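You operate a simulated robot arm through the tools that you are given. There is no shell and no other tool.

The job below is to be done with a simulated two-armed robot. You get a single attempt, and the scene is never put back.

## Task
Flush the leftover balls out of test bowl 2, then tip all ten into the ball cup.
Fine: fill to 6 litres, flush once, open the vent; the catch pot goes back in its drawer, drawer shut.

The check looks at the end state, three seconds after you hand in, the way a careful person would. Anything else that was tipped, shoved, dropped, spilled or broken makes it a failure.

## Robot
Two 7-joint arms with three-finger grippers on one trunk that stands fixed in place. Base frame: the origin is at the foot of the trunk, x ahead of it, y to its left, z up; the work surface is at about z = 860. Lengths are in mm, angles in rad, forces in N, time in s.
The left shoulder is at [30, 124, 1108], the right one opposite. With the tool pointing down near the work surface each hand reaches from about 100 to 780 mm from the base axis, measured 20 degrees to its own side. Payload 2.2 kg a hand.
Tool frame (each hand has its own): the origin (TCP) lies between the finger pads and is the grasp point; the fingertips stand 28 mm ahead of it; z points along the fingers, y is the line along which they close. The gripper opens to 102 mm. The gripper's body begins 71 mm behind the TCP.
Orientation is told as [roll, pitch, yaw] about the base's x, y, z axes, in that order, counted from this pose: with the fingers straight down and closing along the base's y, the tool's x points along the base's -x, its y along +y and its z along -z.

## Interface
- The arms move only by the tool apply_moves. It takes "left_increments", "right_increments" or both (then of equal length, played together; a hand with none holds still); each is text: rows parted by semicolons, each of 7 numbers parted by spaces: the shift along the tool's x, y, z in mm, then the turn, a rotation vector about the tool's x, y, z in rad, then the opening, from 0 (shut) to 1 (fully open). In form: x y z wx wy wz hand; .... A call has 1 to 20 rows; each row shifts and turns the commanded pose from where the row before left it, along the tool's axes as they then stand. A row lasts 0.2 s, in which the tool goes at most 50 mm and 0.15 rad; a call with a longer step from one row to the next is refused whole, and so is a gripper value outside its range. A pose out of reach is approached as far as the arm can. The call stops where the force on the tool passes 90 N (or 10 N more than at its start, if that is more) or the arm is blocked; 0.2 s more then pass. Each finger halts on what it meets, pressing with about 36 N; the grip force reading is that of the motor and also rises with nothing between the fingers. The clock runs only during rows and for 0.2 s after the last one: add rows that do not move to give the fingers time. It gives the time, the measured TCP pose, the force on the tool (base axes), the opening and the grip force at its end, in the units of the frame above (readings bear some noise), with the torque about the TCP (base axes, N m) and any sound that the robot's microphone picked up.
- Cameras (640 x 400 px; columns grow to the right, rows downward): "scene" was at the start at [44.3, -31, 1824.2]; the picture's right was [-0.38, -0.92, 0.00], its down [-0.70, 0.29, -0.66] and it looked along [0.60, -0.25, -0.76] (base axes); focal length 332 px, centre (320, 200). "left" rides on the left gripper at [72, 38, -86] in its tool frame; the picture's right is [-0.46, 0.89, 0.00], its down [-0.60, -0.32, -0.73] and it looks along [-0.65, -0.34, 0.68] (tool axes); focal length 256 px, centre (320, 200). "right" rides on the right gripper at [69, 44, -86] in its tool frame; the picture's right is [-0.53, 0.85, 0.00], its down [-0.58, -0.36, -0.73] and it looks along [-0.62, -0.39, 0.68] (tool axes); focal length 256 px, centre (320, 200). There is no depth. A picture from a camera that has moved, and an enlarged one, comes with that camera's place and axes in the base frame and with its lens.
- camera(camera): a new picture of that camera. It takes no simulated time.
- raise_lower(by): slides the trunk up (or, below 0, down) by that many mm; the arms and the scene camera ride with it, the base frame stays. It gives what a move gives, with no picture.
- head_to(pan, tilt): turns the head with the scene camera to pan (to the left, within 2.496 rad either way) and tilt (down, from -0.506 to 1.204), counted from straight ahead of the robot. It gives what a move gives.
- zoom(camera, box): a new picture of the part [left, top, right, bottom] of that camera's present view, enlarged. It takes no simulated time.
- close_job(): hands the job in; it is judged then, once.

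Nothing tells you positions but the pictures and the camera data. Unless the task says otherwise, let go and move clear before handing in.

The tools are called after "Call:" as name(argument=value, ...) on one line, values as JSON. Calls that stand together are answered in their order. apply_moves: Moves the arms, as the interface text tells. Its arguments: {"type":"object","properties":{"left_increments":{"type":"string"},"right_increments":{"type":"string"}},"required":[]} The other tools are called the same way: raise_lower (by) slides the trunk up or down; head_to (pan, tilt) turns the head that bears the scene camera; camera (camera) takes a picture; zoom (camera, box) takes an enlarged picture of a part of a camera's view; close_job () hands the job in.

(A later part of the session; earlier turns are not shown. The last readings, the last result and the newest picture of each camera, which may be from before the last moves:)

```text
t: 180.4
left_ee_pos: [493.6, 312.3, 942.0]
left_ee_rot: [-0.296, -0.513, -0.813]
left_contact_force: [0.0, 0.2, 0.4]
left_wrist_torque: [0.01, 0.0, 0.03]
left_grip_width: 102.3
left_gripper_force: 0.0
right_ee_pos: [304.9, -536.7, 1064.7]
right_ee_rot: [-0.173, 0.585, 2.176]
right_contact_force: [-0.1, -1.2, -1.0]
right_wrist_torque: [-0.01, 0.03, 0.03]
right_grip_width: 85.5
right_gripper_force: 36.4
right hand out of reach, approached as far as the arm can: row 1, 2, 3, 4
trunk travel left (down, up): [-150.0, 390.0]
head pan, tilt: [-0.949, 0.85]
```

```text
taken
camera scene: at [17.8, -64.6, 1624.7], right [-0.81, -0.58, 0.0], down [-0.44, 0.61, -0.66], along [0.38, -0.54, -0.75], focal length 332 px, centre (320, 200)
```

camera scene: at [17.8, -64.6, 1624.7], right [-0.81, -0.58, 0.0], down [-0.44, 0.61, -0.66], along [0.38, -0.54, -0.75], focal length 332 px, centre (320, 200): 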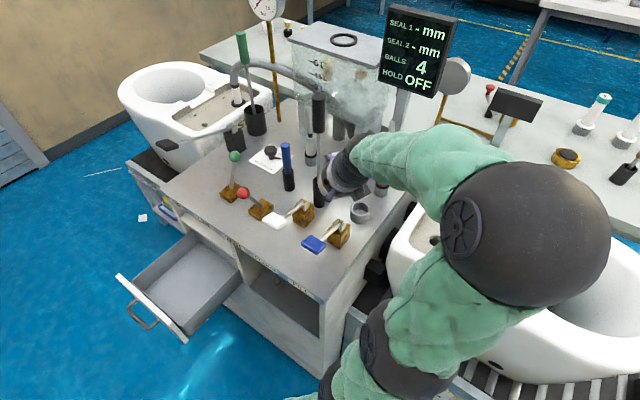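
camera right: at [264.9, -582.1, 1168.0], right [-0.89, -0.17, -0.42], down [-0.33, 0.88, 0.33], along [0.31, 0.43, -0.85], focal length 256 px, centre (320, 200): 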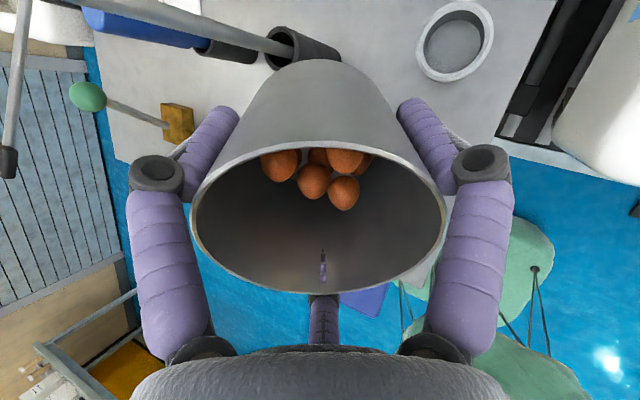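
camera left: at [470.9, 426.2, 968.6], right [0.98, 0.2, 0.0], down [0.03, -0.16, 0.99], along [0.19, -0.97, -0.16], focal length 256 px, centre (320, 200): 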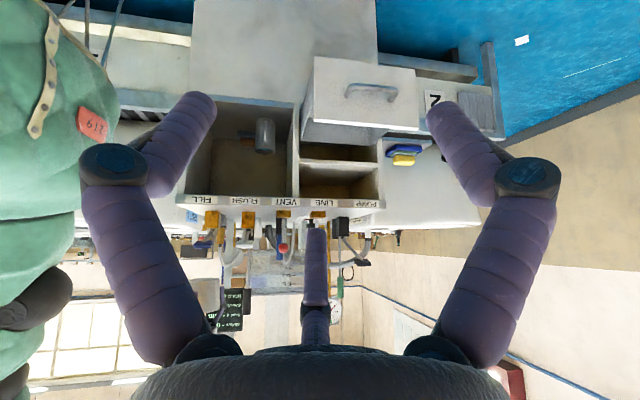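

The arm is at a limit here, so I'll undo the tilt, get to a lower height, and try again there.

Call:
apply_moves(right_increments="0 0 0 -0.018 -0.068 0 0;0 0 0 -0.029 -0.108 0 0;0 0 0 -0.032 -0.118 0 0;0 0 0 -0.032 -0.118 0 0;0 0 0 -0.029 -0.108 0 0;0 0 0 -0.018 -0.068 0 0")

Call:
camera(camera="scene")

```text
t: 181.8
left_ee_pos: [493.1, 312.4, 941.8]
left_ee_rot: [-0.294, -0.513, -0.814]
left_contact_force: [0.5, -0.4, -0.3]
left_wrist_torque: [0.01, 0.01, -0.01]
left_grip_width: 101.9
left_gripper_force: 0.1
right_ee_pos: [302.4, -538.1, 1065.4]
right_ee_rot: [-0.001, -0.004, 2.232]
right_contact_force: [-0.1, 0.9, -0.7]
right_wrist_torque: [0.01, -0.01, 0.02]
right_grip_width: 85.4
right_gripper_force: 35.7
trunk travel left (down, up): [-150.0, 390.0]
head pan, tilt: [-0.949, 0.85]
```

```text
taken
camera scene: at [18.2, -64.8, 1624.7], right [-0.81, -0.58, 0.0], down [-0.44, 0.61, -0.66], along [0.38, -0.54, -0.75], focal length 332 px, centre (320, 200)
```

scene: 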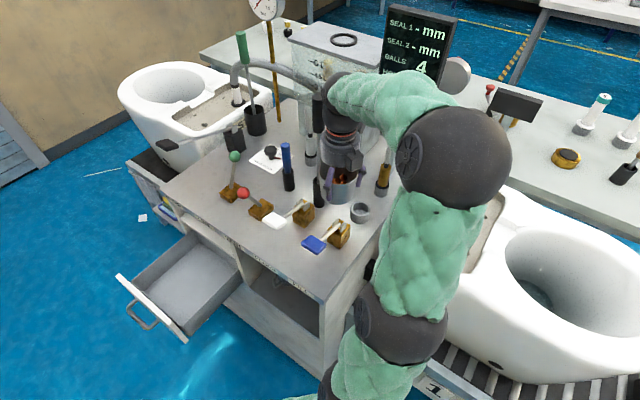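

Call:
apply_moves(right_increments="8 11 2 0 0 0 0;13 17 4 0 0 0 0;14 19 4 0 0 0 0;16 8 4 0 0 0 0;20 2 4 0 0 0 0;20 2 2 0 0 0 0;13 0 0 0 0 0 0")

Call:
apply_moves(right_increments="0 0 0 0.018 0.068 0 0;0 0 0 0.029 0.108 0 0;0 0 0 0.032 0.118 0 0;0 0 0 0.018 0.068 0 0")

Call:
camera(camera="scene")

```text
t: 183.4
left_ee_pos: [495.1, 313.7, 941.5]
left_ee_rot: [-0.294, -0.515, -0.815]
left_contact_force: [0.1, 0.2, 0.0]
left_wrist_torque: [0.02, 0.0, -0.02]
left_grip_width: 102.1
left_gripper_force: 0.0
right_ee_pos: [327.7, -623.6, 1023.1]
right_ee_rot: [0.003, -0.001, 2.228]
right_contact_force: [-0.7, -0.3, -1.3]
right_wrist_torque: [-0.02, 0.03, -0.01]
right_grip_width: 85.6
right_gripper_force: 36.2
right hand out of reach, approached as far as the arm can: row 3, 4, 5, 6, 7
trunk travel left (down, up): [-150.0, 390.0]
head pan, tilt: [-0.949, 0.85]
```

```text
t: 184.4
left_ee_pos: [494.5, 313.4, 942.4]
left_ee_rot: [-0.295, -0.514, -0.814]
left_contact_force: [-0.5, 0.2, -0.9]
left_wrist_torque: [-0.02, -0.02, -0.01]
left_grip_width: 101.9
left_gripper_force: 0.1
right_ee_pos: [330.0, -606.9, 1005.7]
right_ee_rot: [-0.073, 0.307, 2.213]
right_contact_force: [0.3, -0.2, -1.1]
right_wrist_torque: [-0.03, -0.03, 0.0]
right_grip_width: 85.6
right_gripper_force: 36.5
right hand out of reach, approached as far as the arm can: row 1, 2, 3
trunk travel left (down, up): [-150.0, 390.0]
head pan, tilt: [-0.949, 0.85]
```

```text
taken
camera scene: at [17.4, -64.0, 1624.7], right [-0.81, -0.58, 0.0], down [-0.44, 0.61, -0.66], along [0.38, -0.54, -0.75], focal length 332 px, centre (320, 200)
```

scene: 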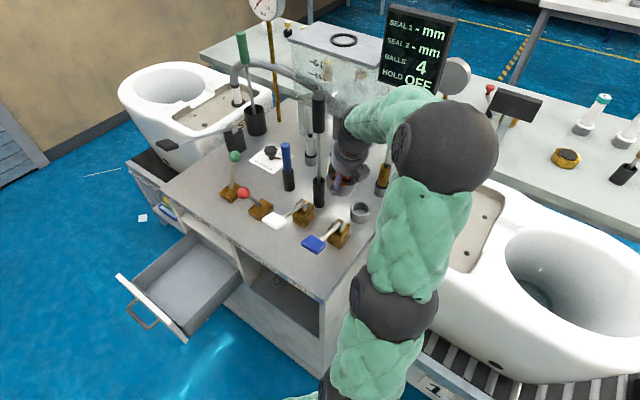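

Call:
apply_moves(right_increments="0 0 -10 -0.018 -0.068 0 0;0 0 -10 -0.029 -0.108 0 0;0 0 -10 -0.032 -0.118 0 0;0 0 0 0 0 0.1 0;0 0 0 0 0 0.13 0;0 0 0 0 0 0.13 0;0 0 0 0 0 0.1 0")

Call:
apply_moves(right_increments="0 0 -10 0 0 0 0;0 0 -10 0 0 0 0;0 0 0 0 0 0 0")

Call:
camera(camera="scene")

```text
t: 186.1
left_ee_pos: [495.1, 313.4, 942.4]
left_ee_rot: [-0.294, -0.512, -0.814]
left_contact_force: [-0.8, 0.1, 0.8]
left_wrist_torque: [0.02, -0.02, 0.0]
left_grip_width: 101.9
left_gripper_force: 0.1
right_ee_pos: [324.5, -604.8, 1035.3]
right_ee_rot: [-0.002, 0.008, 1.767]
right_contact_force: [-0.6, 0.6, -0.2]
right_wrist_torque: [-0.01, 0.0, -0.03]
right_grip_width: 85.1
right_gripper_force: 35.8
trunk travel left (down, up): [-150.0, 390.0]
head pan, tilt: [-0.949, 0.85]
```

```text
t: 186.8
left_ee_pos: [494.8, 313.1, 942.0]
left_ee_rot: [-0.296, -0.514, -0.815]
left_contact_force: [-0.2, 0.0, 0.7]
left_wrist_torque: [-0.04, 0.03, 0.0]
left_grip_width: 102.1
left_gripper_force: 0.1
right_ee_pos: [324.8, -604.1, 1054.5]
right_ee_rot: [-0.003, 0.007, 1.769]
right_contact_force: [0.2, -0.5, -0.6]
right_wrist_torque: [0.0, 0.0, 0.03]
right_grip_width: 85.6
right_gripper_force: 35.8
trunk travel left (down, up): [-150.0, 390.0]
head pan, tilt: [-0.949, 0.85]
```

```text
taken
camera scene: at [17.9, -64.7, 1624.7], right [-0.81, -0.58, 0.0], down [-0.44, 0.61, -0.66], along [0.38, -0.54, -0.75], focal length 332 px, centre (320, 200)
```

scene: 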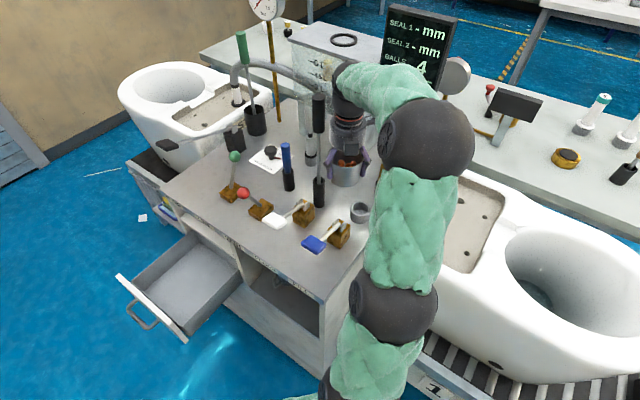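

Reducing yaw restores reach, so the limit is wrist rotation. Shift away from the rod and test the tilt with the new wrist angle (lip direction ≈138° in tool axes, still between fingers).

Call:
apply_moves(right_increments="10 7 0 0 0 0 0;16 11 0 0 0 0 0;15 10 0 0 0 0 0")

Call:
apply_moves(right_increments="0 0 0 0.054 0.059 0 0;0 0 0 0.08 0.089 0 0;0 0 0 0.087 0.097 0 0;0 0 0 0.087 0.097 0 0;0 0 0 0.054 0.059 0 0")

Call:
camera(camera="scene")

Call:
camera(camera="right")

```text
t: 187.7
left_ee_pos: [493.8, 312.8, 943.2]
left_ee_rot: [-0.296, -0.515, -0.815]
left_contact_force: [-0.6, -0.1, 0.6]
left_wrist_torque: [0.01, 0.01, -0.01]
left_grip_width: 101.9
left_gripper_force: 0.0
right_ee_pos: [304.4, -651.5, 1054.6]
right_ee_rot: [-0.001, 0.01, 1.767]
right_contact_force: [0.6, 0.3, -1.5]
right_wrist_torque: [0.0, 0.0, -0.01]
right_grip_width: 85.6
right_gripper_force: 36.3
trunk travel left (down, up): [-150.0, 390.0]
head pan, tilt: [-0.949, 0.85]
```

```text
t: 188.8
left_ee_pos: [493.6, 312.4, 941.3]
left_ee_rot: [-0.296, -0.513, -0.814]
left_contact_force: [0.7, -0.7, -0.4]
left_wrist_torque: [0.0, 0.01, -0.03]
left_grip_width: 101.9
left_gripper_force: 0.1
right_ee_pos: [304.7, -649.2, 1055.5]
right_ee_rot: [-0.386, 0.403, 1.689]
right_contact_force: [0.8, -0.3, -0.7]
right_wrist_torque: [-0.02, -0.01, 0.02]
right_grip_width: 85.7
right_gripper_force: 35.8
trunk travel left (down, up): [-150.0, 390.0]
head pan, tilt: [-0.949, 0.85]
```

```text
taken
camera scene: at [17.7, -64.5, 1624.7], right [-0.81, -0.58, 0.0], down [-0.44, 0.61, -0.66], along [0.38, -0.54, -0.75], focal length 332 px, centre (320, 200)
```

scene: 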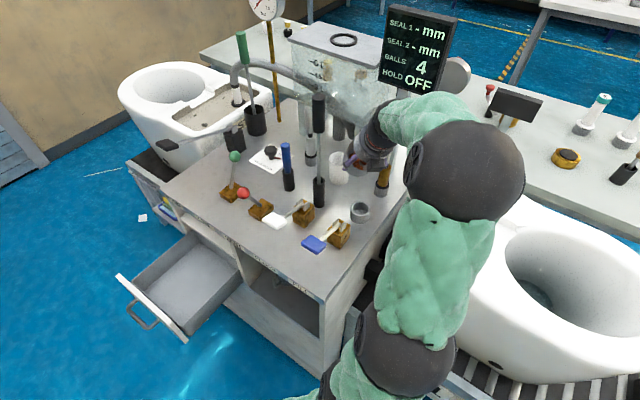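

```text
taken
camera right: at [237.2, -696.5, 1142.2], right [-0.82, 0.27, -0.5], down [-0.04, 0.85, 0.52], along [0.57, 0.45, -0.69], focal length 256 px, centre (320, 200)
```

right: 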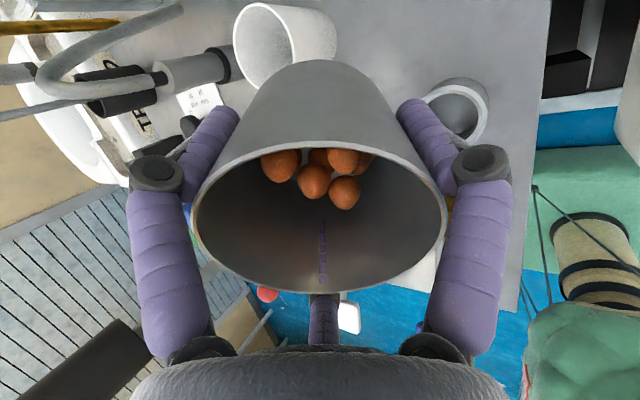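

This works: 32° of tilt with no limit, and the balls stay put. Continue to ~62°.

Call:
apply_moves(right_increments="0 0 0 0.054 0.059 0 0;0 0 0 0.08 0.089 0 0;0 0 0 0.087 0.097 0 0;0 0 0 0.087 0.097 0 0;0 0 0 0.054 0.059 0 0")

Call:
camera(camera="scene")

Call:
camera(camera="right")

Call:
camera(camera="left")

```text
t: 190.2
left_ee_pos: [493.6, 313.0, 941.5]
left_ee_rot: [-0.297, -0.515, -0.815]
left_contact_force: [-0.1, 0.6, -0.7]
left_wrist_torque: [-0.02, -0.03, -0.01]
left_grip_width: 101.7
left_gripper_force: 0.1
right_ee_pos: [331.0, -617.1, 1010.1]
right_ee_rot: [-0.524, 0.446, 1.633]
right_contact_force: [-0.4, 1.4, -1.1]
right_wrist_torque: [0.0, 0.02, -0.04]
right_grip_width: 85.3
right_gripper_force: 35.7
right hand out of reach, approached as far as the arm can: row 1, 2, 3, 4, 5
trunk travel left (down, up): [-150.0, 390.0]
head pan, tilt: [-0.949, 0.85]
stopped in row 5 (right hand): the arm was blocked; the commanded pose is now the measured one
```

```text
taken
camera scene: at [17.4, -63.4, 1624.8], right [-0.81, -0.58, 0.0], down [-0.44, 0.61, -0.66], along [0.38, -0.54, -0.75], focal length 332 px, centre (320, 200)
```

scene: 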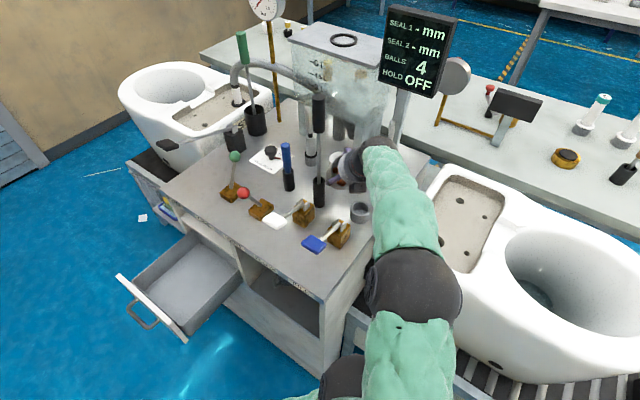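

```text
taken
camera right: at [253.9, -660.7, 1088.4], right [-0.75, 0.25, -0.61], down [-0.1, 0.87, 0.49], along [0.65, 0.43, -0.62], focal length 256 px, centre (320, 200)
```

right: 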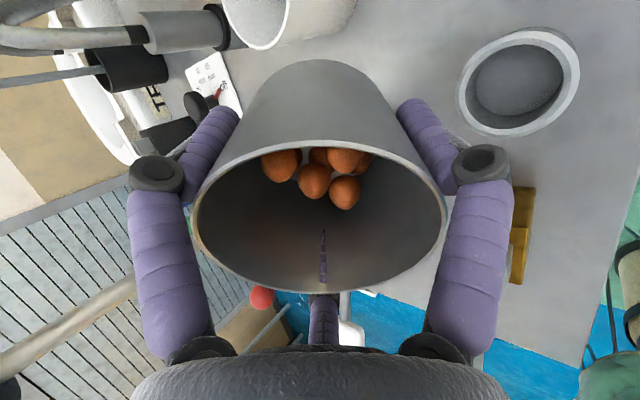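

```text
taken
camera left: at [471.0, 426.6, 968.5], right [0.98, 0.19, 0.0], down [0.03, -0.16, 0.99], along [0.19, -0.97, -0.16], focal length 256 px, centre (320, 200)
```

left: 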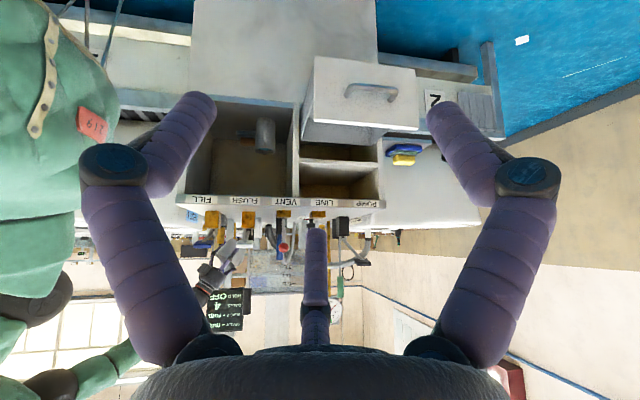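

The elbow got blocked in an awkward low-trunk posture; the pot is still held. I'll undo the tilt. The real fix is a higher trunk, which I'll do in small steps with the pot just above the bench, so a slip couldn't do harm.

Call:
apply_moves(right_increments="0 0 0 -0.05 -0.048 0 0;0 0 0 -0.098 -0.094 0 0;0 0 0 -0.098 -0.094 0 0;0 0 0 -0.098 -0.094 0 0;0 0 0 -0.098 -0.094 0 0;0 0 0 -0.047 -0.047 0 0")

Call:
camera(camera="scene")

Call:
camera(camera="right")

```text
t: 191.7
left_ee_pos: [494.3, 312.5, 940.8]
left_ee_rot: [-0.296, -0.515, -0.814]
left_contact_force: [-0.7, 1.0, -0.1]
left_wrist_torque: [0.02, 0.03, -0.01]
left_grip_width: 102.0
left_gripper_force: 0.1
right_ee_pos: [329.4, -619.2, 1011.7]
right_ee_rot: [0.002, 0.001, 1.751]
right_contact_force: [-0.8, 0.8, -0.6]
right_wrist_torque: [-0.05, 0.0, 0.01]
right_grip_width: 85.7
right_gripper_force: 35.9
trunk travel left (down, up): [-150.0, 390.0]
head pan, tilt: [-0.949, 0.85]
```

```text
taken
camera scene: at [18.0, -64.8, 1624.7], right [-0.81, -0.58, 0.0], down [-0.44, 0.61, -0.66], along [0.38, -0.54, -0.75], focal length 332 px, centre (320, 200)
```

scene: 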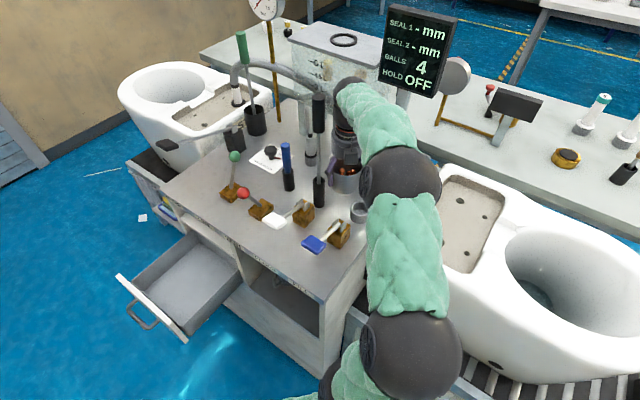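

```text
taken
camera right: at [300.5, -694.6, 1099.3], right [-0.93, 0.37, 0.0], down [0.26, 0.63, 0.73], along [0.27, 0.68, -0.68], focal length 256 px, centre (320, 200)
```

right: 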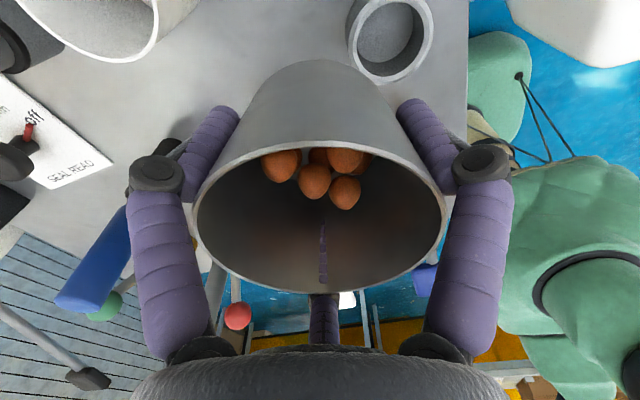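

Back to vertical, all fine. Move over the clear bench spot beside the cup, low.

Call:
apply_moves(right_increments="6 -2.5 10 0 0 0 0;10 -4 18 0 0 0 0;8 -3 18 0 0 0 0;5 -1.5 14 0 0 0 0")

Call:
camera(camera="right")

```text
t: 192.7
left_ee_pos: [493.8, 313.3, 941.4]
left_ee_rot: [-0.294, -0.513, -0.815]
left_contact_force: [0.2, -0.3, -0.4]
left_wrist_torque: [0.03, -0.01, 0.0]
left_grip_width: 102.1
left_gripper_force: 0.0
right_ee_pos: [345.9, -645.2, 949.7]
right_ee_rot: [0.001, 0.003, 1.75]
right_contact_force: [-1.4, 0.1, -1.0]
right_wrist_torque: [-0.03, 0.01, -0.02]
right_grip_width: 85.5
right_gripper_force: 36.3
trunk travel left (down, up): [-150.0, 390.0]
head pan, tilt: [-0.949, 0.85]
```

```text
taken
camera right: at [316.7, -721.0, 1038.1], right [-0.93, 0.37, 0.0], down [0.26, 0.63, 0.73], along [0.27, 0.68, -0.68], focal length 256 px, centre (320, 200)
```

right: 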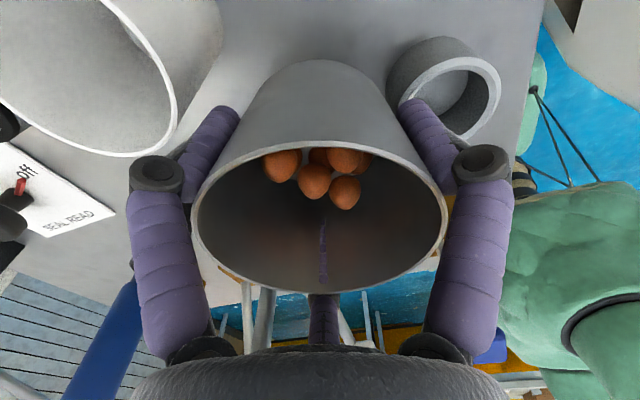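

Raise the trunk by a small 20 mm step and check the grip.

Call:
raise_lower(by=20)

Call:
camera(camera="right")

```text
t: 193.3
left_ee_pos: [493.4, 311.9, 960.9]
left_ee_rot: [-0.295, -0.513, -0.816]
left_contact_force: [0.4, 0.3, -0.2]
left_wrist_torque: [0.01, -0.02, -0.02]
left_grip_width: 101.8
left_gripper_force: 0.0
right_ee_pos: [346.7, -645.0, 970.1]
right_ee_rot: [0.001, 0.001, 1.752]
right_contact_force: [-0.7, -1.0, -1.0]
right_wrist_torque: [0.03, 0.0, -0.02]
right_grip_width: 85.5
right_gripper_force: 36.0
trunk travel left (down, up): [-170.0, 370.0]
head pan, tilt: [-0.949, 0.85]
```

```text
taken
camera right: at [316.8, -720.8, 1057.9], right [-0.93, 0.37, 0.0], down [0.26, 0.63, 0.73], along [0.27, 0.68, -0.68], focal length 256 px, centre (320, 200)
```

right: 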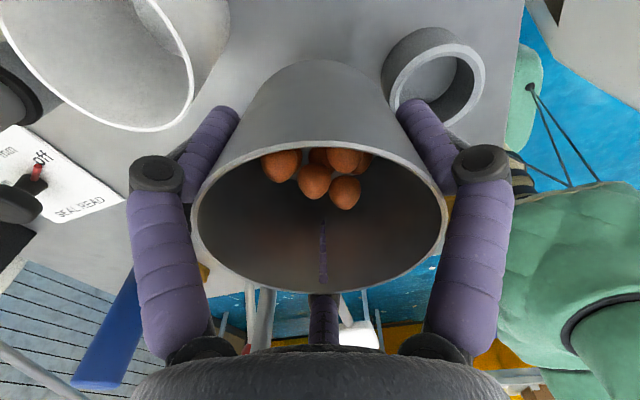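

No slip at all. Continue: lower the arm and raise the trunk alternately.

Call:
apply_moves(right_increments="0 0 8 0 0 0 0;0 0 12 0 0 0 0")

Call:
raise_lower(by=40)

Call:
camera(camera="right")

```text
t: 193.9
left_ee_pos: [493.8, 313.2, 962.1]
left_ee_rot: [-0.294, -0.513, -0.815]
left_contact_force: [-0.6, 0.5, 0.4]
left_wrist_torque: [0.01, 0.03, 0.02]
left_grip_width: 102.2
left_gripper_force: 0.1
right_ee_pos: [347.2, -646.1, 950.6]
right_ee_rot: [0.002, 0.003, 1.752]
right_contact_force: [-0.8, -0.5, -1.0]
right_wrist_torque: [-0.01, 0.02, 0.01]
right_grip_width: 85.6
right_gripper_force: 35.9
trunk travel left (down, up): [-170.0, 370.0]
head pan, tilt: [-0.949, 0.85]
```

```text
t: 194.8
left_ee_pos: [493.4, 313.4, 1002.6]
left_ee_rot: [-0.295, -0.513, -0.814]
left_contact_force: [-0.4, 0.1, -0.7]
left_wrist_torque: [0.03, 0.01, 0.0]
left_grip_width: 102.0
left_gripper_force: 0.0
right_ee_pos: [345.8, -644.8, 990.1]
right_ee_rot: [0.002, 0.0, 1.751]
right_contact_force: [0.5, 0.7, -1.6]
right_wrist_torque: [0.01, -0.01, 0.03]
right_grip_width: 85.4
right_gripper_force: 36.5
trunk travel left (down, up): [-210.0, 330.0]
head pan, tilt: [-0.949, 0.85]
```

```text
taken
camera right: at [316.8, -720.7, 1078.2], right [-0.93, 0.37, 0.0], down [0.26, 0.63, 0.73], along [0.27, 0.68, -0.68], focal length 256 px, centre (320, 200)
```

right: 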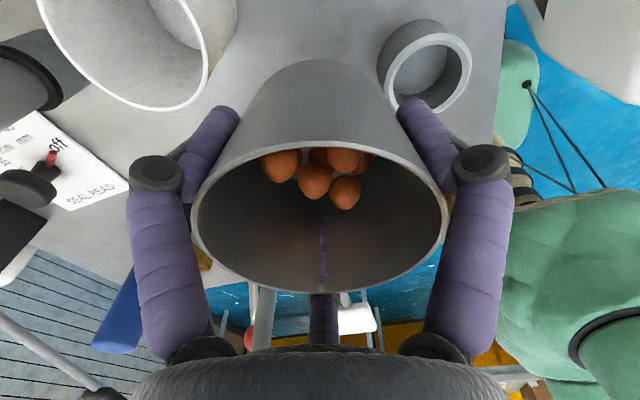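

Call:
apply_moves(right_increments="0 0 10 0 0 0 0;0 0 18 0 0 0 0;0 0 12 0 0 0 0")

Call:
raise_lower(by=60)

Call:
apply_moves(right_increments="0 0 10 0 0 0 0;0 0 20 0 0 0 0;0 0 20 0 0 0 0;0 0 10 0 0 0 0")

Call:
raise_lower(by=60)

Call:
camera(camera="right")

Call:
camera(camera="scene")

```text
t: 195.6
left_ee_pos: [493.9, 313.0, 1000.5]
left_ee_rot: [-0.295, -0.512, -0.815]
left_contact_force: [-0.2, 0.3, -0.1]
left_wrist_torque: [-0.02, 0.01, -0.02]
left_grip_width: 102.1
left_gripper_force: 0.1
right_ee_pos: [347.3, -645.5, 950.4]
right_ee_rot: [0.003, 0.002, 1.752]
right_contact_force: [0.9, -0.1, -0.4]
right_wrist_torque: [-0.01, -0.01, 0.0]
right_grip_width: 85.4
right_gripper_force: 35.8
trunk travel left (down, up): [-210.0, 330.0]
head pan, tilt: [-0.949, 0.85]
```

```text
t: 196.6
left_ee_pos: [493.7, 313.0, 1061.2]
left_ee_rot: [-0.295, -0.514, -0.816]
left_contact_force: [0.7, -0.7, -0.2]
left_wrist_torque: [0.04, -0.03, 0.03]
left_grip_width: 101.9
left_gripper_force: 0.0
right_ee_pos: [346.9, -645.2, 1010.6]
right_ee_rot: [0.002, 0.0, 1.753]
right_contact_force: [-0.2, -0.3, -1.5]
right_wrist_torque: [-0.03, 0.0, 0.02]
right_grip_width: 85.5
right_gripper_force: 36.0
trunk travel left (down, up): [-270.0, 270.0]
head pan, tilt: [-0.949, 0.85]
```

```text
t: 197.6
left_ee_pos: [493.5, 311.7, 1061.4]
left_ee_rot: [-0.294, -0.512, -0.816]
left_contact_force: [0.2, -0.4, 0.7]
left_wrist_torque: [-0.02, -0.02, -0.02]
left_grip_width: 102.0
left_gripper_force: 0.1
right_ee_pos: [346.9, -645.9, 951.2]
right_ee_rot: [0.001, 0.001, 1.749]
right_contact_force: [0.5, -0.3, -1.3]
right_wrist_torque: [-0.01, -0.01, -0.03]
right_grip_width: 85.4
right_gripper_force: 35.9
trunk travel left (down, up): [-270.0, 270.0]
head pan, tilt: [-0.949, 0.85]
```

```text
t: 198.6
left_ee_pos: [494.5, 312.8, 1121.7]
left_ee_rot: [-0.296, -0.512, -0.816]
left_contact_force: [0.0, 1.2, -0.4]
left_wrist_torque: [-0.01, -0.02, -0.02]
left_grip_width: 102.0
left_gripper_force: 0.2
right_ee_pos: [346.1, -645.2, 1011.1]
right_ee_rot: [0.003, 0.0, 1.751]
right_contact_force: [-0.7, -0.1, -0.8]
right_wrist_torque: [-0.04, -0.01, 0.01]
right_grip_width: 85.3
right_gripper_force: 35.8
trunk travel left (down, up): [-330.0, 210.0]
head pan, tilt: [-0.949, 0.85]
```

```text
taken
camera right: at [316.8, -720.4, 1098.0], right [-0.93, 0.37, 0.0], down [0.26, 0.63, 0.73], along [0.27, 0.68, -0.68], focal length 256 px, centre (320, 200)
```

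right: 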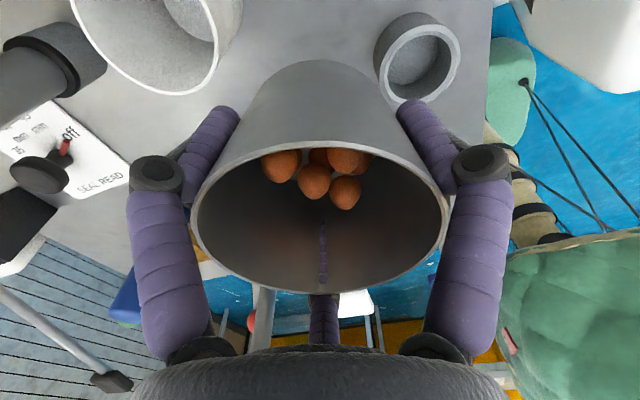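

```text
taken
camera scene: at [18.2, -64.7, 1804.5], right [-0.81, -0.58, 0.0], down [-0.44, 0.61, -0.66], along [0.38, -0.54, -0.75], focal length 332 px, centre (320, 200)
```

scene: 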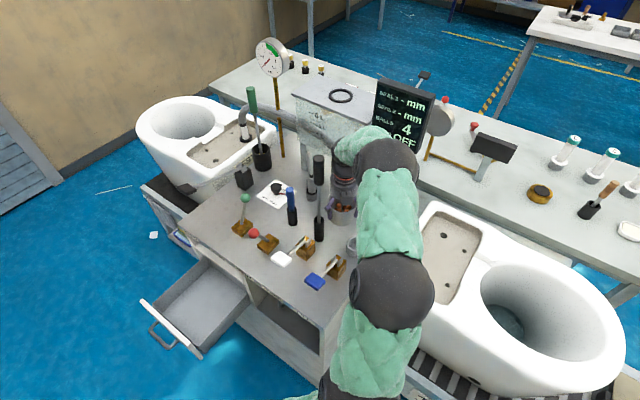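

Call:
apply_moves(right_increments="0 0 10 0 0 0 0;0 0 20 0 0 0 0;0 0 20 0 0 0 0;0 0 10 0 0 0 0")

Call:
raise_lower(by=60)

Call:
apply_moves(right_increments="0 0 10 0 0 0 0;0 0 20 0 0 0 0;0 0 10 0 0 0 0")

Call:
raise_lower(by=60)

Call:
camera(camera="right")

Call:
camera(camera="scene")

```text
t: 199.6
left_ee_pos: [494.2, 312.9, 1122.1]
left_ee_rot: [-0.296, -0.512, -0.816]
left_contact_force: [0.2, 0.6, 0.1]
left_wrist_torque: [0.02, 0.02, 0.01]
left_grip_width: 102.0
left_gripper_force: 0.0
right_ee_pos: [347.5, -645.4, 950.3]
right_ee_rot: [0.001, 0.003, 1.75]
right_contact_force: [0.1, 0.5, -2.0]
right_wrist_torque: [0.0, -0.03, 0.01]
right_grip_width: 85.6
right_gripper_force: 36.1
trunk travel left (down, up): [-330.0, 210.0]
head pan, tilt: [-0.949, 0.85]
```

```text
t: 200.6
left_ee_pos: [495.3, 312.5, 1182.0]
left_ee_rot: [-0.295, -0.512, -0.815]
left_contact_force: [-0.3, -0.4, -0.3]
left_wrist_torque: [0.0, 0.0, -0.01]
left_grip_width: 102.0
left_gripper_force: 0.0
right_ee_pos: [347.2, -646.0, 1010.8]
right_ee_rot: [0.001, 0.0, 1.753]
right_contact_force: [-0.7, 0.8, -0.5]
right_wrist_torque: [0.01, 0.01, -0.02]
right_grip_width: 85.6
right_gripper_force: 35.4
trunk travel left (down, up): [-390.0, 150.0]
head pan, tilt: [-0.949, 0.85]
```

```text
t: 201.3
left_ee_pos: [494.0, 312.5, 1181.3]
left_ee_rot: [-0.296, -0.515, -0.815]
left_contact_force: [0.5, 0.0, 0.2]
left_wrist_torque: [0.01, 0.0, -0.02]
left_grip_width: 101.8
left_gripper_force: 0.0
right_ee_pos: [345.8, -646.0, 972.4]
right_ee_rot: [0.002, 0.003, 1.752]
right_contact_force: [-0.4, 0.1, -0.8]
right_wrist_torque: [0.0, 0.01, -0.03]
right_grip_width: 85.6
right_gripper_force: 36.0
trunk travel left (down, up): [-390.0, 150.0]
head pan, tilt: [-0.949, 0.85]
```

```text
t: 202.3
left_ee_pos: [494.4, 312.1, 1241.4]
left_ee_rot: [-0.294, -0.513, -0.815]
left_contact_force: [0.8, 0.3, 0.0]
left_wrist_torque: [-0.01, 0.0, -0.03]
left_grip_width: 101.8
left_gripper_force: 0.2
right_ee_pos: [346.0, -646.4, 1031.2]
right_ee_rot: [0.001, 0.001, 1.75]
right_contact_force: [0.7, -0.3, -1.1]
right_wrist_torque: [-0.01, 0.01, 0.02]
right_grip_width: 85.6
right_gripper_force: 36.7
trunk travel left (down, up): [-450.0, 90.0]
head pan, tilt: [-0.949, 0.85]
```

```text
taken
camera right: at [316.8, -721.3, 1118.4], right [-0.93, 0.37, 0.0], down [0.26, 0.63, 0.73], along [0.27, 0.68, -0.68], focal length 256 px, centre (320, 200)
```

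right: 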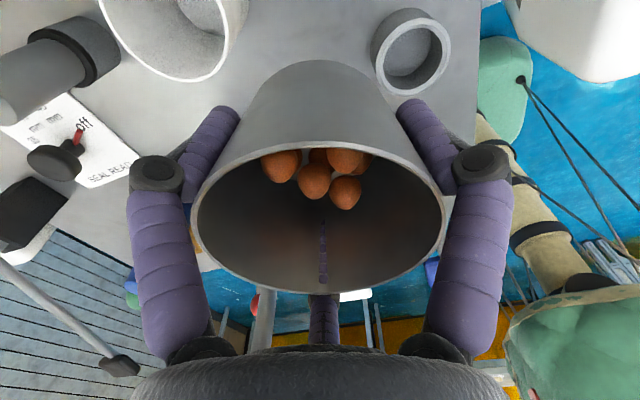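

```text
taken
camera scene: at [18.1, -64.7, 1924.5], right [-0.81, -0.58, 0.0], down [-0.44, 0.61, -0.66], along [0.38, -0.54, -0.75], focal length 332 px, centre (320, 200)
```

scene: 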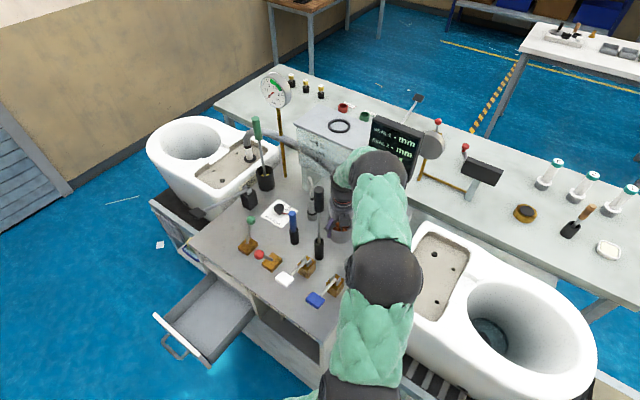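

Trunk is now 300 higher with the pot secure. Shift slightly away from the rod and test the tilt again.

Call:
apply_moves(right_increments="7 7.5 0 0 0 0 0;7 7.5 0 0 0 0 0;0 0 0 0.054 0.059 0 0;0 0 0 0.08 0.089 0 0;0 0 0 0.087 0.095 0 0;0 0 0 0.087 0.095 0 0;0 0 0 0.054 0.059 0 0")

Call:
camera(camera="scene")

Call:
camera(camera="right")

```text
t: 203.9
left_ee_pos: [494.9, 310.9, 1241.7]
left_ee_rot: [-0.294, -0.512, -0.816]
left_contact_force: [-0.2, -0.2, 0.8]
left_wrist_torque: [0.04, -0.02, -0.02]
left_grip_width: 102.0
left_gripper_force: 0.1
right_ee_pos: [334.2, -684.6, 1039.3]
right_ee_rot: [-0.299, 0.374, 1.688]
right_contact_force: [1.3, -2.1, 1.8]
right_wrist_torque: [0.22, 0.16, 0.05]
right_grip_width: 85.6
right_gripper_force: 35.4
right hand out of reach, approached as far as the arm can: row 6, 7
trunk travel left (down, up): [-450.0, 90.0]
head pan, tilt: [-0.949, 0.85]
```

```text
taken
camera scene: at [19.6, -67.2, 1925.0], right [-0.81, -0.58, 0.0], down [-0.44, 0.61, -0.66], along [0.38, -0.54, -0.75], focal length 332 px, centre (320, 200)
```

scene: 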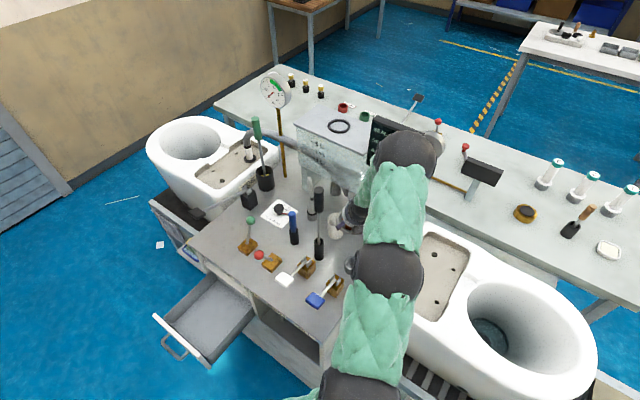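

```text
taken
camera right: at [271.6, -730.7, 1128.9], right [-0.85, 0.31, -0.43], down [0.04, 0.84, 0.54], along [0.53, 0.44, -0.73], focal length 256 px, centre (320, 200)
```

right: 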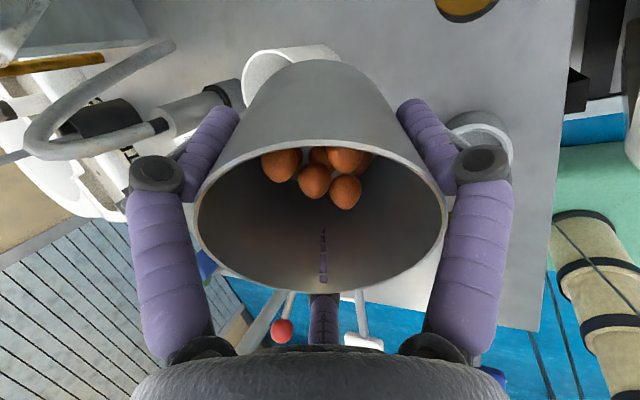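

Call:
apply_moves(right_increments="-8 -7 -9 0 0 0 0;-16 -15 -17 0 0 0 0")

Call:
camera(camera="scene")

Call:
camera(camera="left")

```text
t: 204.6
left_ee_pos: [493.2, 313.3, 1240.9]
left_ee_rot: [-0.296, -0.513, -0.816]
left_contact_force: [-0.6, -0.3, -0.6]
left_wrist_torque: [0.01, 0.0, -0.02]
left_grip_width: 102.2
left_gripper_force: 0.0
right_ee_pos: [339.7, -643.3, 1057.2]
right_ee_rot: [-0.292, 0.365, 1.692]
right_contact_force: [-0.4, 0.7, -1.1]
right_wrist_torque: [0.0, 0.01, 0.03]
right_grip_width: 85.3
right_gripper_force: 35.9
trunk travel left (down, up): [-450.0, 90.0]
head pan, tilt: [-0.949, 0.85]
```

```text
taken
camera scene: at [17.7, -62.9, 1924.7], right [-0.81, -0.58, 0.0], down [-0.44, 0.61, -0.66], along [0.38, -0.54, -0.75], focal length 332 px, centre (320, 200)
```

scene: 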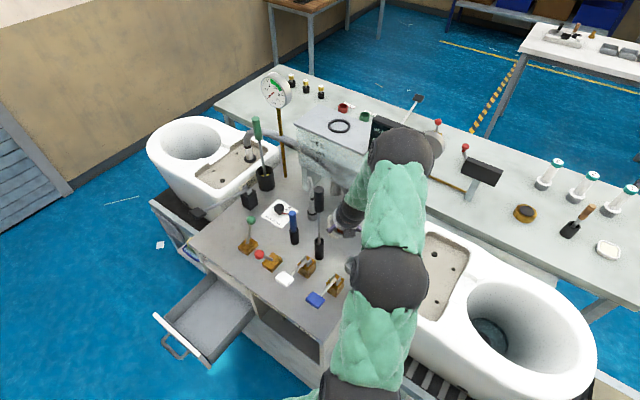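

```text
taken
camera left: at [471.2, 427.0, 1268.2], right [0.98, 0.19, 0.0], down [0.03, -0.16, 0.99], along [0.19, -0.97, -0.16], focal length 256 px, centre (320, 200)
```

left: 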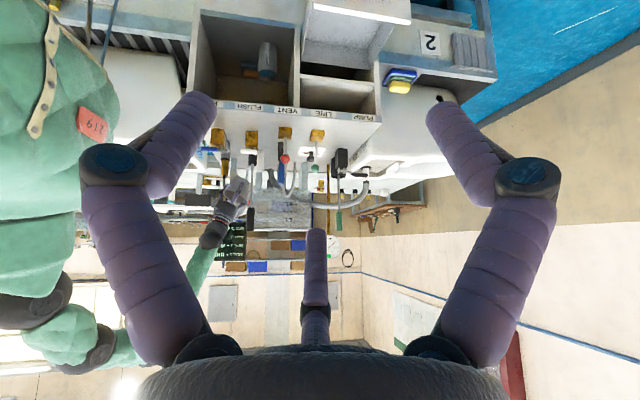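

Call:
zoom(camera="left", box=[150, 110, 350, 280])

Call:
zoom(camera="scene", box=[260, 120, 460, 320])

```text
2.35 times, centred on (250, 195) of left
camera zoom: at [471.2, 427.0, 1268.2], right [0.98, 0.19, 0.0], down [0.03, -0.16, 0.99], along [0.19, -0.97, -0.16], focal length 602 px, centre (485, 212)
```

zoom: 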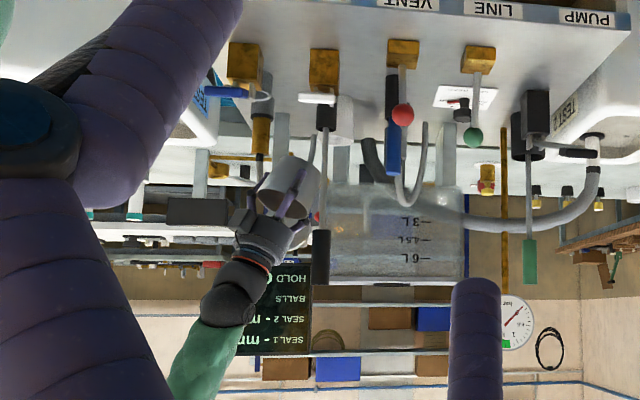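

```text
2.00 times, centred on (360, 220) of scene
camera zoom: at [17.7, -62.9, 1924.7], right [-0.81, -0.58, 0.0], down [-0.44, 0.61, -0.66], along [0.38, -0.54, -0.75], focal length 664 px, centre (240, 160)
```

zoom: 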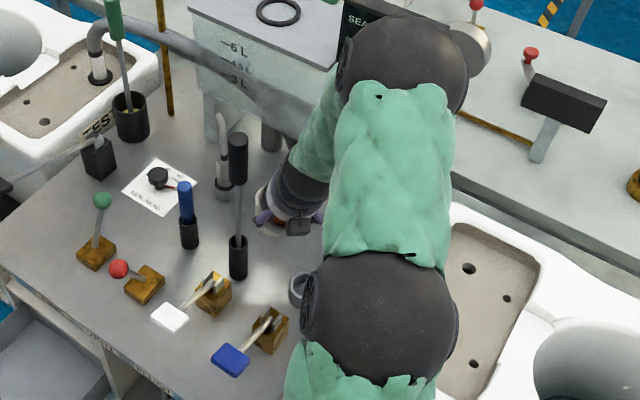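

The wrist is running into a straight-arm singularity in this direction. I'll untilt, re-yaw, and instead tilt sideways near the front of the bench (away from the singularity), then swing round to the pouring direction.

Call:
apply_moves(right_increments="0 0 0 -0.04 -0.055 0 0;0 0 0 -0.08 -0.107 0 0;0 0 0 -0.08 -0.107 0 0;0 0 0 -0.085 -0.11 0 0")

Call:
apply_moves(right_increments="0 0 -10 0 0 0.08 0;0 0 -10 0 0 0.13 0;0 0 -10 0 0 0.14 0;0 0 -10 0 0 0.14 0;0 0 0 0 0 0.14 0;0 0 0 0 0 0.14 0;0 0 0 0 0 0.14 0;0 0 0 0 0 0.12 0;0 0 0 0 0 0.07 0")

Call:
camera(camera="scene")

Call:
camera(camera="right")

```text
t: 205.6
left_ee_pos: [493.8, 312.7, 1242.2]
left_ee_rot: [-0.295, -0.511, -0.815]
left_contact_force: [-0.2, -0.7, 0.2]
left_wrist_torque: [-0.04, -0.01, 0.01]
left_grip_width: 102.0
left_gripper_force: 0.0
right_ee_pos: [339.4, -643.9, 1056.2]
right_ee_rot: [0.007, -0.013, 1.746]
right_contact_force: [-0.6, -1.0, 0.0]
right_wrist_torque: [-0.03, 0.06, 0.02]
right_grip_width: 85.7
right_gripper_force: 36.1
right hand out of reach, approached as far as the arm can: row 1
trunk travel left (down, up): [-450.0, 90.0]
head pan, tilt: [-0.949, 0.85]
```

```text
t: 207.6
left_ee_pos: [493.8, 313.3, 1242.1]
left_ee_rot: [-0.295, -0.513, -0.816]
left_contact_force: [0.5, 0.6, -0.5]
left_wrist_torque: [0.0, 0.0, 0.01]
left_grip_width: 102.2
left_gripper_force: 0.1
right_ee_pos: [340.3, -643.8, 1096.8]
right_ee_rot: [0.011, 0.0, 0.643]
right_contact_force: [-0.9, -0.5, -1.0]
right_wrist_torque: [-0.01, -0.01, 0.01]
right_grip_width: 85.3
right_gripper_force: 35.8
trunk travel left (down, up): [-450.0, 90.0]
head pan, tilt: [-0.949, 0.85]
```

```text
taken
camera scene: at [18.0, -64.7, 1924.7], right [-0.81, -0.58, 0.0], down [-0.44, 0.61, -0.66], along [0.38, -0.54, -0.75], focal length 332 px, centre (320, 200)
```

scene: 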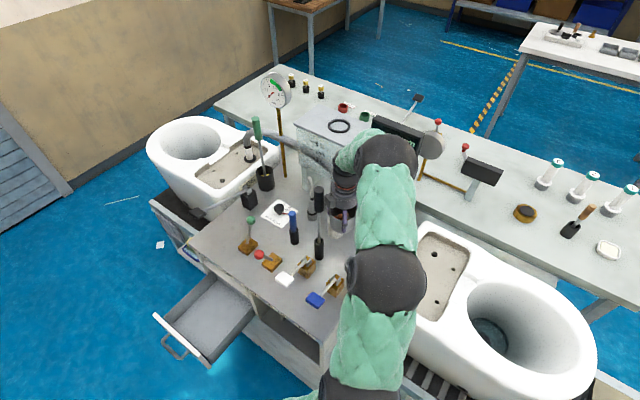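

```text
taken
camera right: at [260.8, -651.1, 1183.2], right [-0.08, 1.0, 0.01], down [0.68, 0.05, 0.73], along [0.72, 0.06, -0.69], focal length 256 px, centre (320, 200)
```

right: 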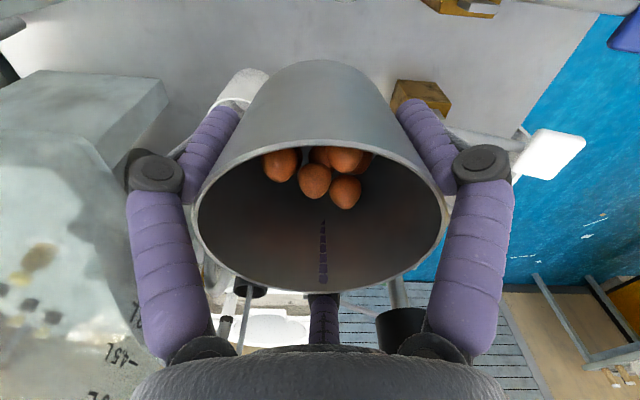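

Call:
apply_moves(right_increments="-0.8 12 0 0 0 0 0;-1.5 22 0 0 0 0 0;-1.8 26 0 0 0 0 0;-1.8 26 0 0 0 0 0;-6 20 0 0 0 0 0;-14 20 0 0 0 0 0;-18 22 0 0 0 0 0;-18 22 0 0 0 0 0;-18 22 0 0 0 0 0;-18 22 0 0 0 0 0;-16 20 0 0 0 0 0;-10 12 0 0 0 0 0")

Call:
camera(camera="scene")

```text
t: 210.2
left_ee_pos: [494.9, 312.1, 1240.6]
left_ee_rot: [-0.295, -0.512, -0.816]
left_contact_force: [-0.1, 0.3, -0.1]
left_wrist_torque: [0.02, -0.01, 0.0]
left_grip_width: 101.8
left_gripper_force: 0.0
right_ee_pos: [291.9, -372.3, 1099.6]
right_ee_rot: [0.011, 0.0, 0.647]
right_contact_force: [-0.5, 0.2, -0.2]
right_wrist_torque: [0.02, 0.06, 0.0]
right_grip_width: 85.2
right_gripper_force: 36.0
trunk travel left (down, up): [-450.0, 90.0]
head pan, tilt: [-0.949, 0.85]
```

```text
taken
camera scene: at [17.9, -64.0, 1924.7], right [-0.81, -0.58, 0.0], down [-0.44, 0.61, -0.66], along [0.38, -0.54, -0.75], focal length 332 px, centre (320, 200)
```

scene: 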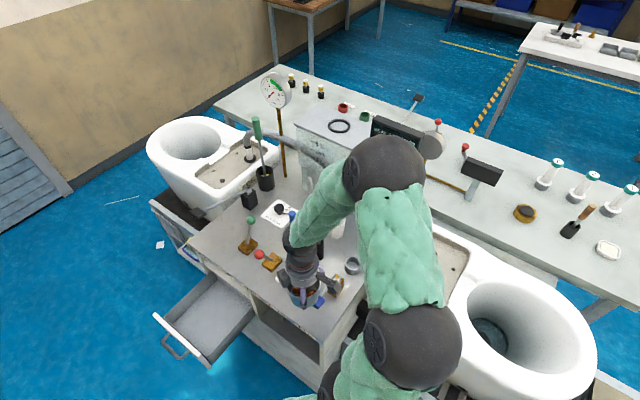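

The elbow posture is unfavourable here. Earlier, pointing the hand toward −y worked well from the front area, so I'll go there, tilt that way, and then travel in.

Call:
apply_moves(right_increments="-10 8 0 0 0 -0.05 0;-20 15 0 0 0 -0.06 0;-24 18 0 0 0 -0.06 0;-24 18 0 0 0 0 0;-24 18 0 0 0 0 0;-24 18 0 0 0 0 0;-22 16 0 0 0 0 0;-13 8 0 0 0 0 0")

Call:
apply_moves(right_increments="0 0 0 0.05 0.054 0 0;0 0 0 0.08 0.086 0 0;0 0 0 0.089 0.096 0 0;0 0 0 0.089 0.096 0 0;0 0 0 0.06 0.064 0 0")

Call:
camera(camera="scene")

Call:
camera(camera="left")

```text
t: 211.9
left_ee_pos: [494.0, 313.7, 1241.6]
left_ee_rot: [-0.295, -0.513, -0.815]
left_contact_force: [0.7, 0.0, 0.7]
left_wrist_torque: [0.02, -0.04, 0.03]
left_grip_width: 102.1
left_gripper_force: 0.1
right_ee_pos: [323.2, -175.2, 1101.4]
right_ee_rot: [0.011, -0.001, 0.815]
right_contact_force: [-0.5, -0.2, -1.3]
right_wrist_torque: [0.0, 0.0, -0.02]
right_grip_width: 85.4
right_gripper_force: 36.2
trunk travel left (down, up): [-450.0, 90.0]
head pan, tilt: [-0.949, 0.85]
```

```text
t: 213.2
left_ee_pos: [494.4, 313.3, 1242.1]
left_ee_rot: [-0.296, -0.514, -0.815]
left_contact_force: [0.4, -0.2, -0.2]
left_wrist_torque: [0.02, 0.04, 0.02]
left_grip_width: 102.0
left_gripper_force: 0.1
right_ee_pos: [322.5, -176.8, 1100.6]
right_ee_rot: [-0.379, 0.387, 0.742]
right_contact_force: [0.4, 0.3, -1.3]
right_wrist_torque: [0.03, 0.04, -0.02]
right_grip_width: 85.9
right_gripper_force: 36.0
trunk travel left (down, up): [-450.0, 90.0]
head pan, tilt: [-0.949, 0.85]
```

```text
taken
camera scene: at [18.4, -64.0, 1924.7], right [-0.81, -0.58, 0.0], down [-0.44, 0.61, -0.66], along [0.38, -0.54, -0.75], focal length 332 px, centre (320, 200)
```

scene: 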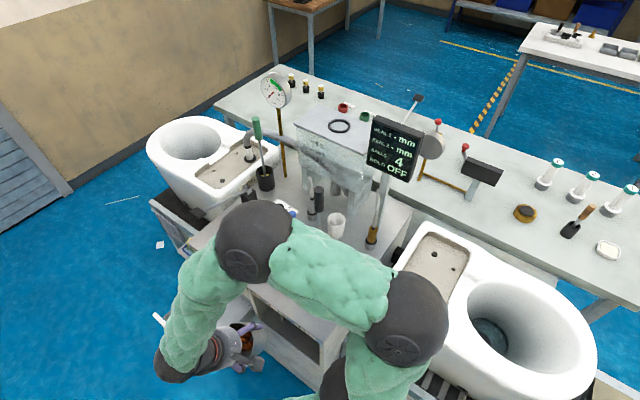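

```text
taken
camera left: at [471.6, 426.3, 1268.2], right [0.98, 0.19, 0.0], down [0.03, -0.16, 0.99], along [0.19, -0.97, -0.16], focal length 256 px, centre (320, 200)
```

left: 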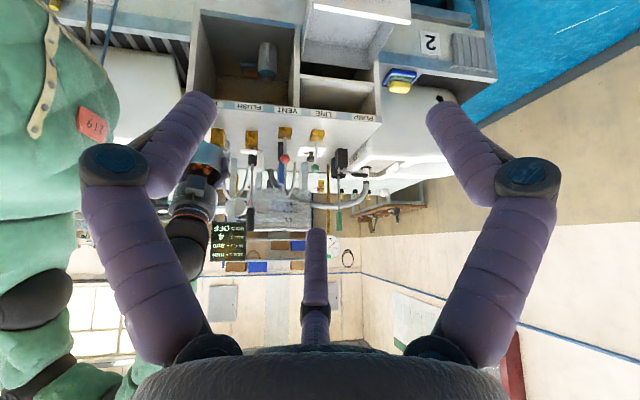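

Good, no limits. Continue to ~60° tilt.

Call:
apply_moves(right_increments="0 0 0 0.05 0.054 0 0;0 0 0 0.08 0.086 0 0;0 0 0 0.089 0.096 0 0;0 0 0 0.089 0.096 0 0;0 0 0 0.06 0.064 0 0")

Call:
camera(camera="scene")

Call:
camera(camera="right")

```text
t: 214.3
left_ee_pos: [494.5, 313.6, 1240.9]
left_ee_rot: [-0.294, -0.514, -0.814]
left_contact_force: [-0.2, 1.0, 0.5]
left_wrist_torque: [-0.01, -0.01, -0.02]
left_grip_width: 102.2
left_gripper_force: 0.1
right_ee_pos: [323.3, -174.8, 1099.3]
right_ee_rot: [-0.894, 0.706, 0.469]
right_contact_force: [0.2, 0.3, -1.4]
right_wrist_torque: [0.03, -0.02, -0.01]
right_grip_width: 85.5
right_gripper_force: 35.2
trunk travel left (down, up): [-450.0, 90.0]
head pan, tilt: [-0.949, 0.85]
```

```text
taken
camera scene: at [18.3, -64.1, 1924.7], right [-0.81, -0.58, 0.0], down [-0.44, 0.61, -0.66], along [0.38, -0.54, -0.75], focal length 332 px, centre (320, 200)
```

scene: 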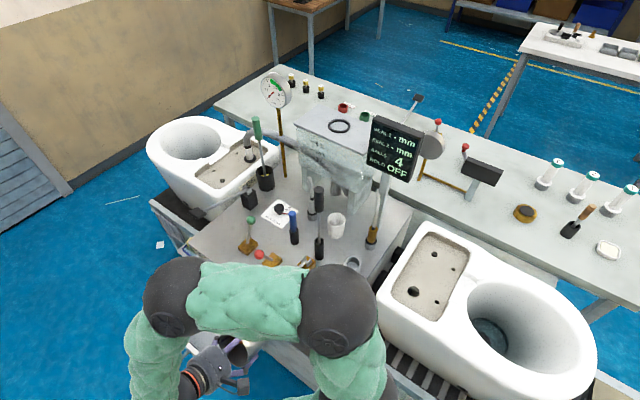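

```text
taken
camera right: at [245.6, -109.0, 1160.9], right [-0.26, 0.46, -0.85], down [0.66, 0.72, 0.19], along [0.7, -0.52, -0.49], focal length 256 px, centre (320, 200)
```

right: 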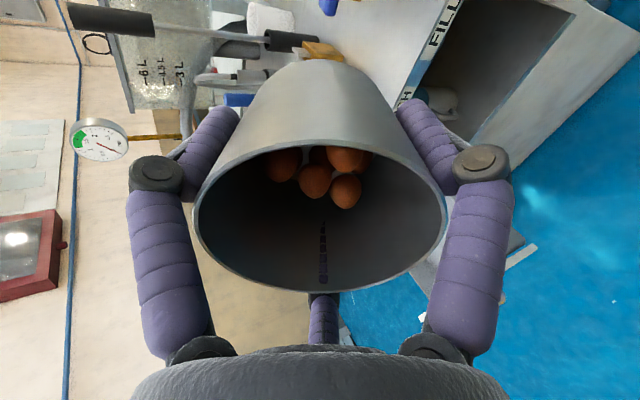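

Excellent – 62° with the balls still resting. Now travel toward −y with the hand in this attitude, keeping left of the rod.

Call:
apply_moves(right_increments="5 -3 11 0 0 0 0;10 -5 22 0 0 0 0;12 -6 26 0 0 0 0;12 -6 26 0 0 0 0;12 -6.5 27 0 0 0 0;12 -6.5 27 0 0 0 0;12 -6.5 27 0 0 0 0;12 -6.5 27 0 0 0 0;8 -4 18 0 0 0 0;5 -2.5 9 0 0 0 0")

Call:
camera(camera="scene")

Call:
camera(camera="right")

```text
t: 216.6
left_ee_pos: [493.7, 312.5, 1241.9]
left_ee_rot: [-0.295, -0.514, -0.815]
left_contact_force: [-0.1, -0.1, 0.0]
left_wrist_torque: [-0.02, 0.0, -0.01]
left_grip_width: 102.0
left_gripper_force: 0.0
right_ee_pos: [291.0, -420.6, 1091.9]
right_ee_rot: [-0.892, 0.705, 0.474]
right_contact_force: [0.3, 0.0, -1.8]
right_wrist_torque: [0.02, 0.01, 0.01]
right_grip_width: 85.6
right_gripper_force: 36.0
trunk travel left (down, up): [-450.0, 90.0]
head pan, tilt: [-0.949, 0.85]
```

```text
taken
camera scene: at [17.8, -64.8, 1924.7], right [-0.81, -0.58, 0.0], down [-0.44, 0.61, -0.66], along [0.38, -0.54, -0.75], focal length 332 px, centre (320, 200)
```

scene: 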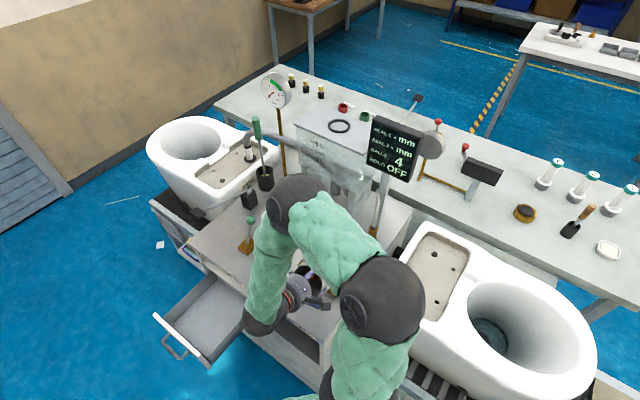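

```text
taken
camera right: at [212.8, -353.9, 1151.8], right [-0.26, 0.46, -0.85], down [0.66, 0.72, 0.19], along [0.7, -0.51, -0.49], focal length 256 px, centre (320, 200)
```

right: 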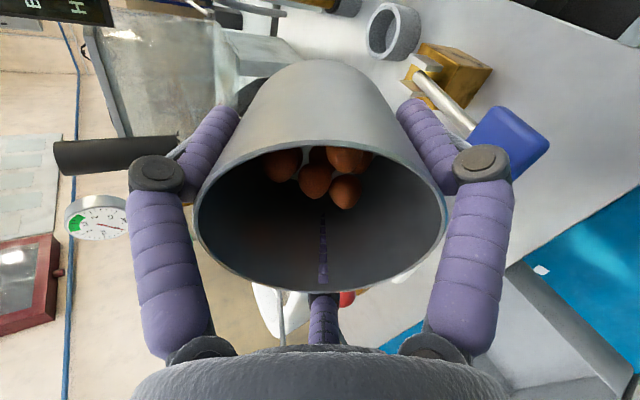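

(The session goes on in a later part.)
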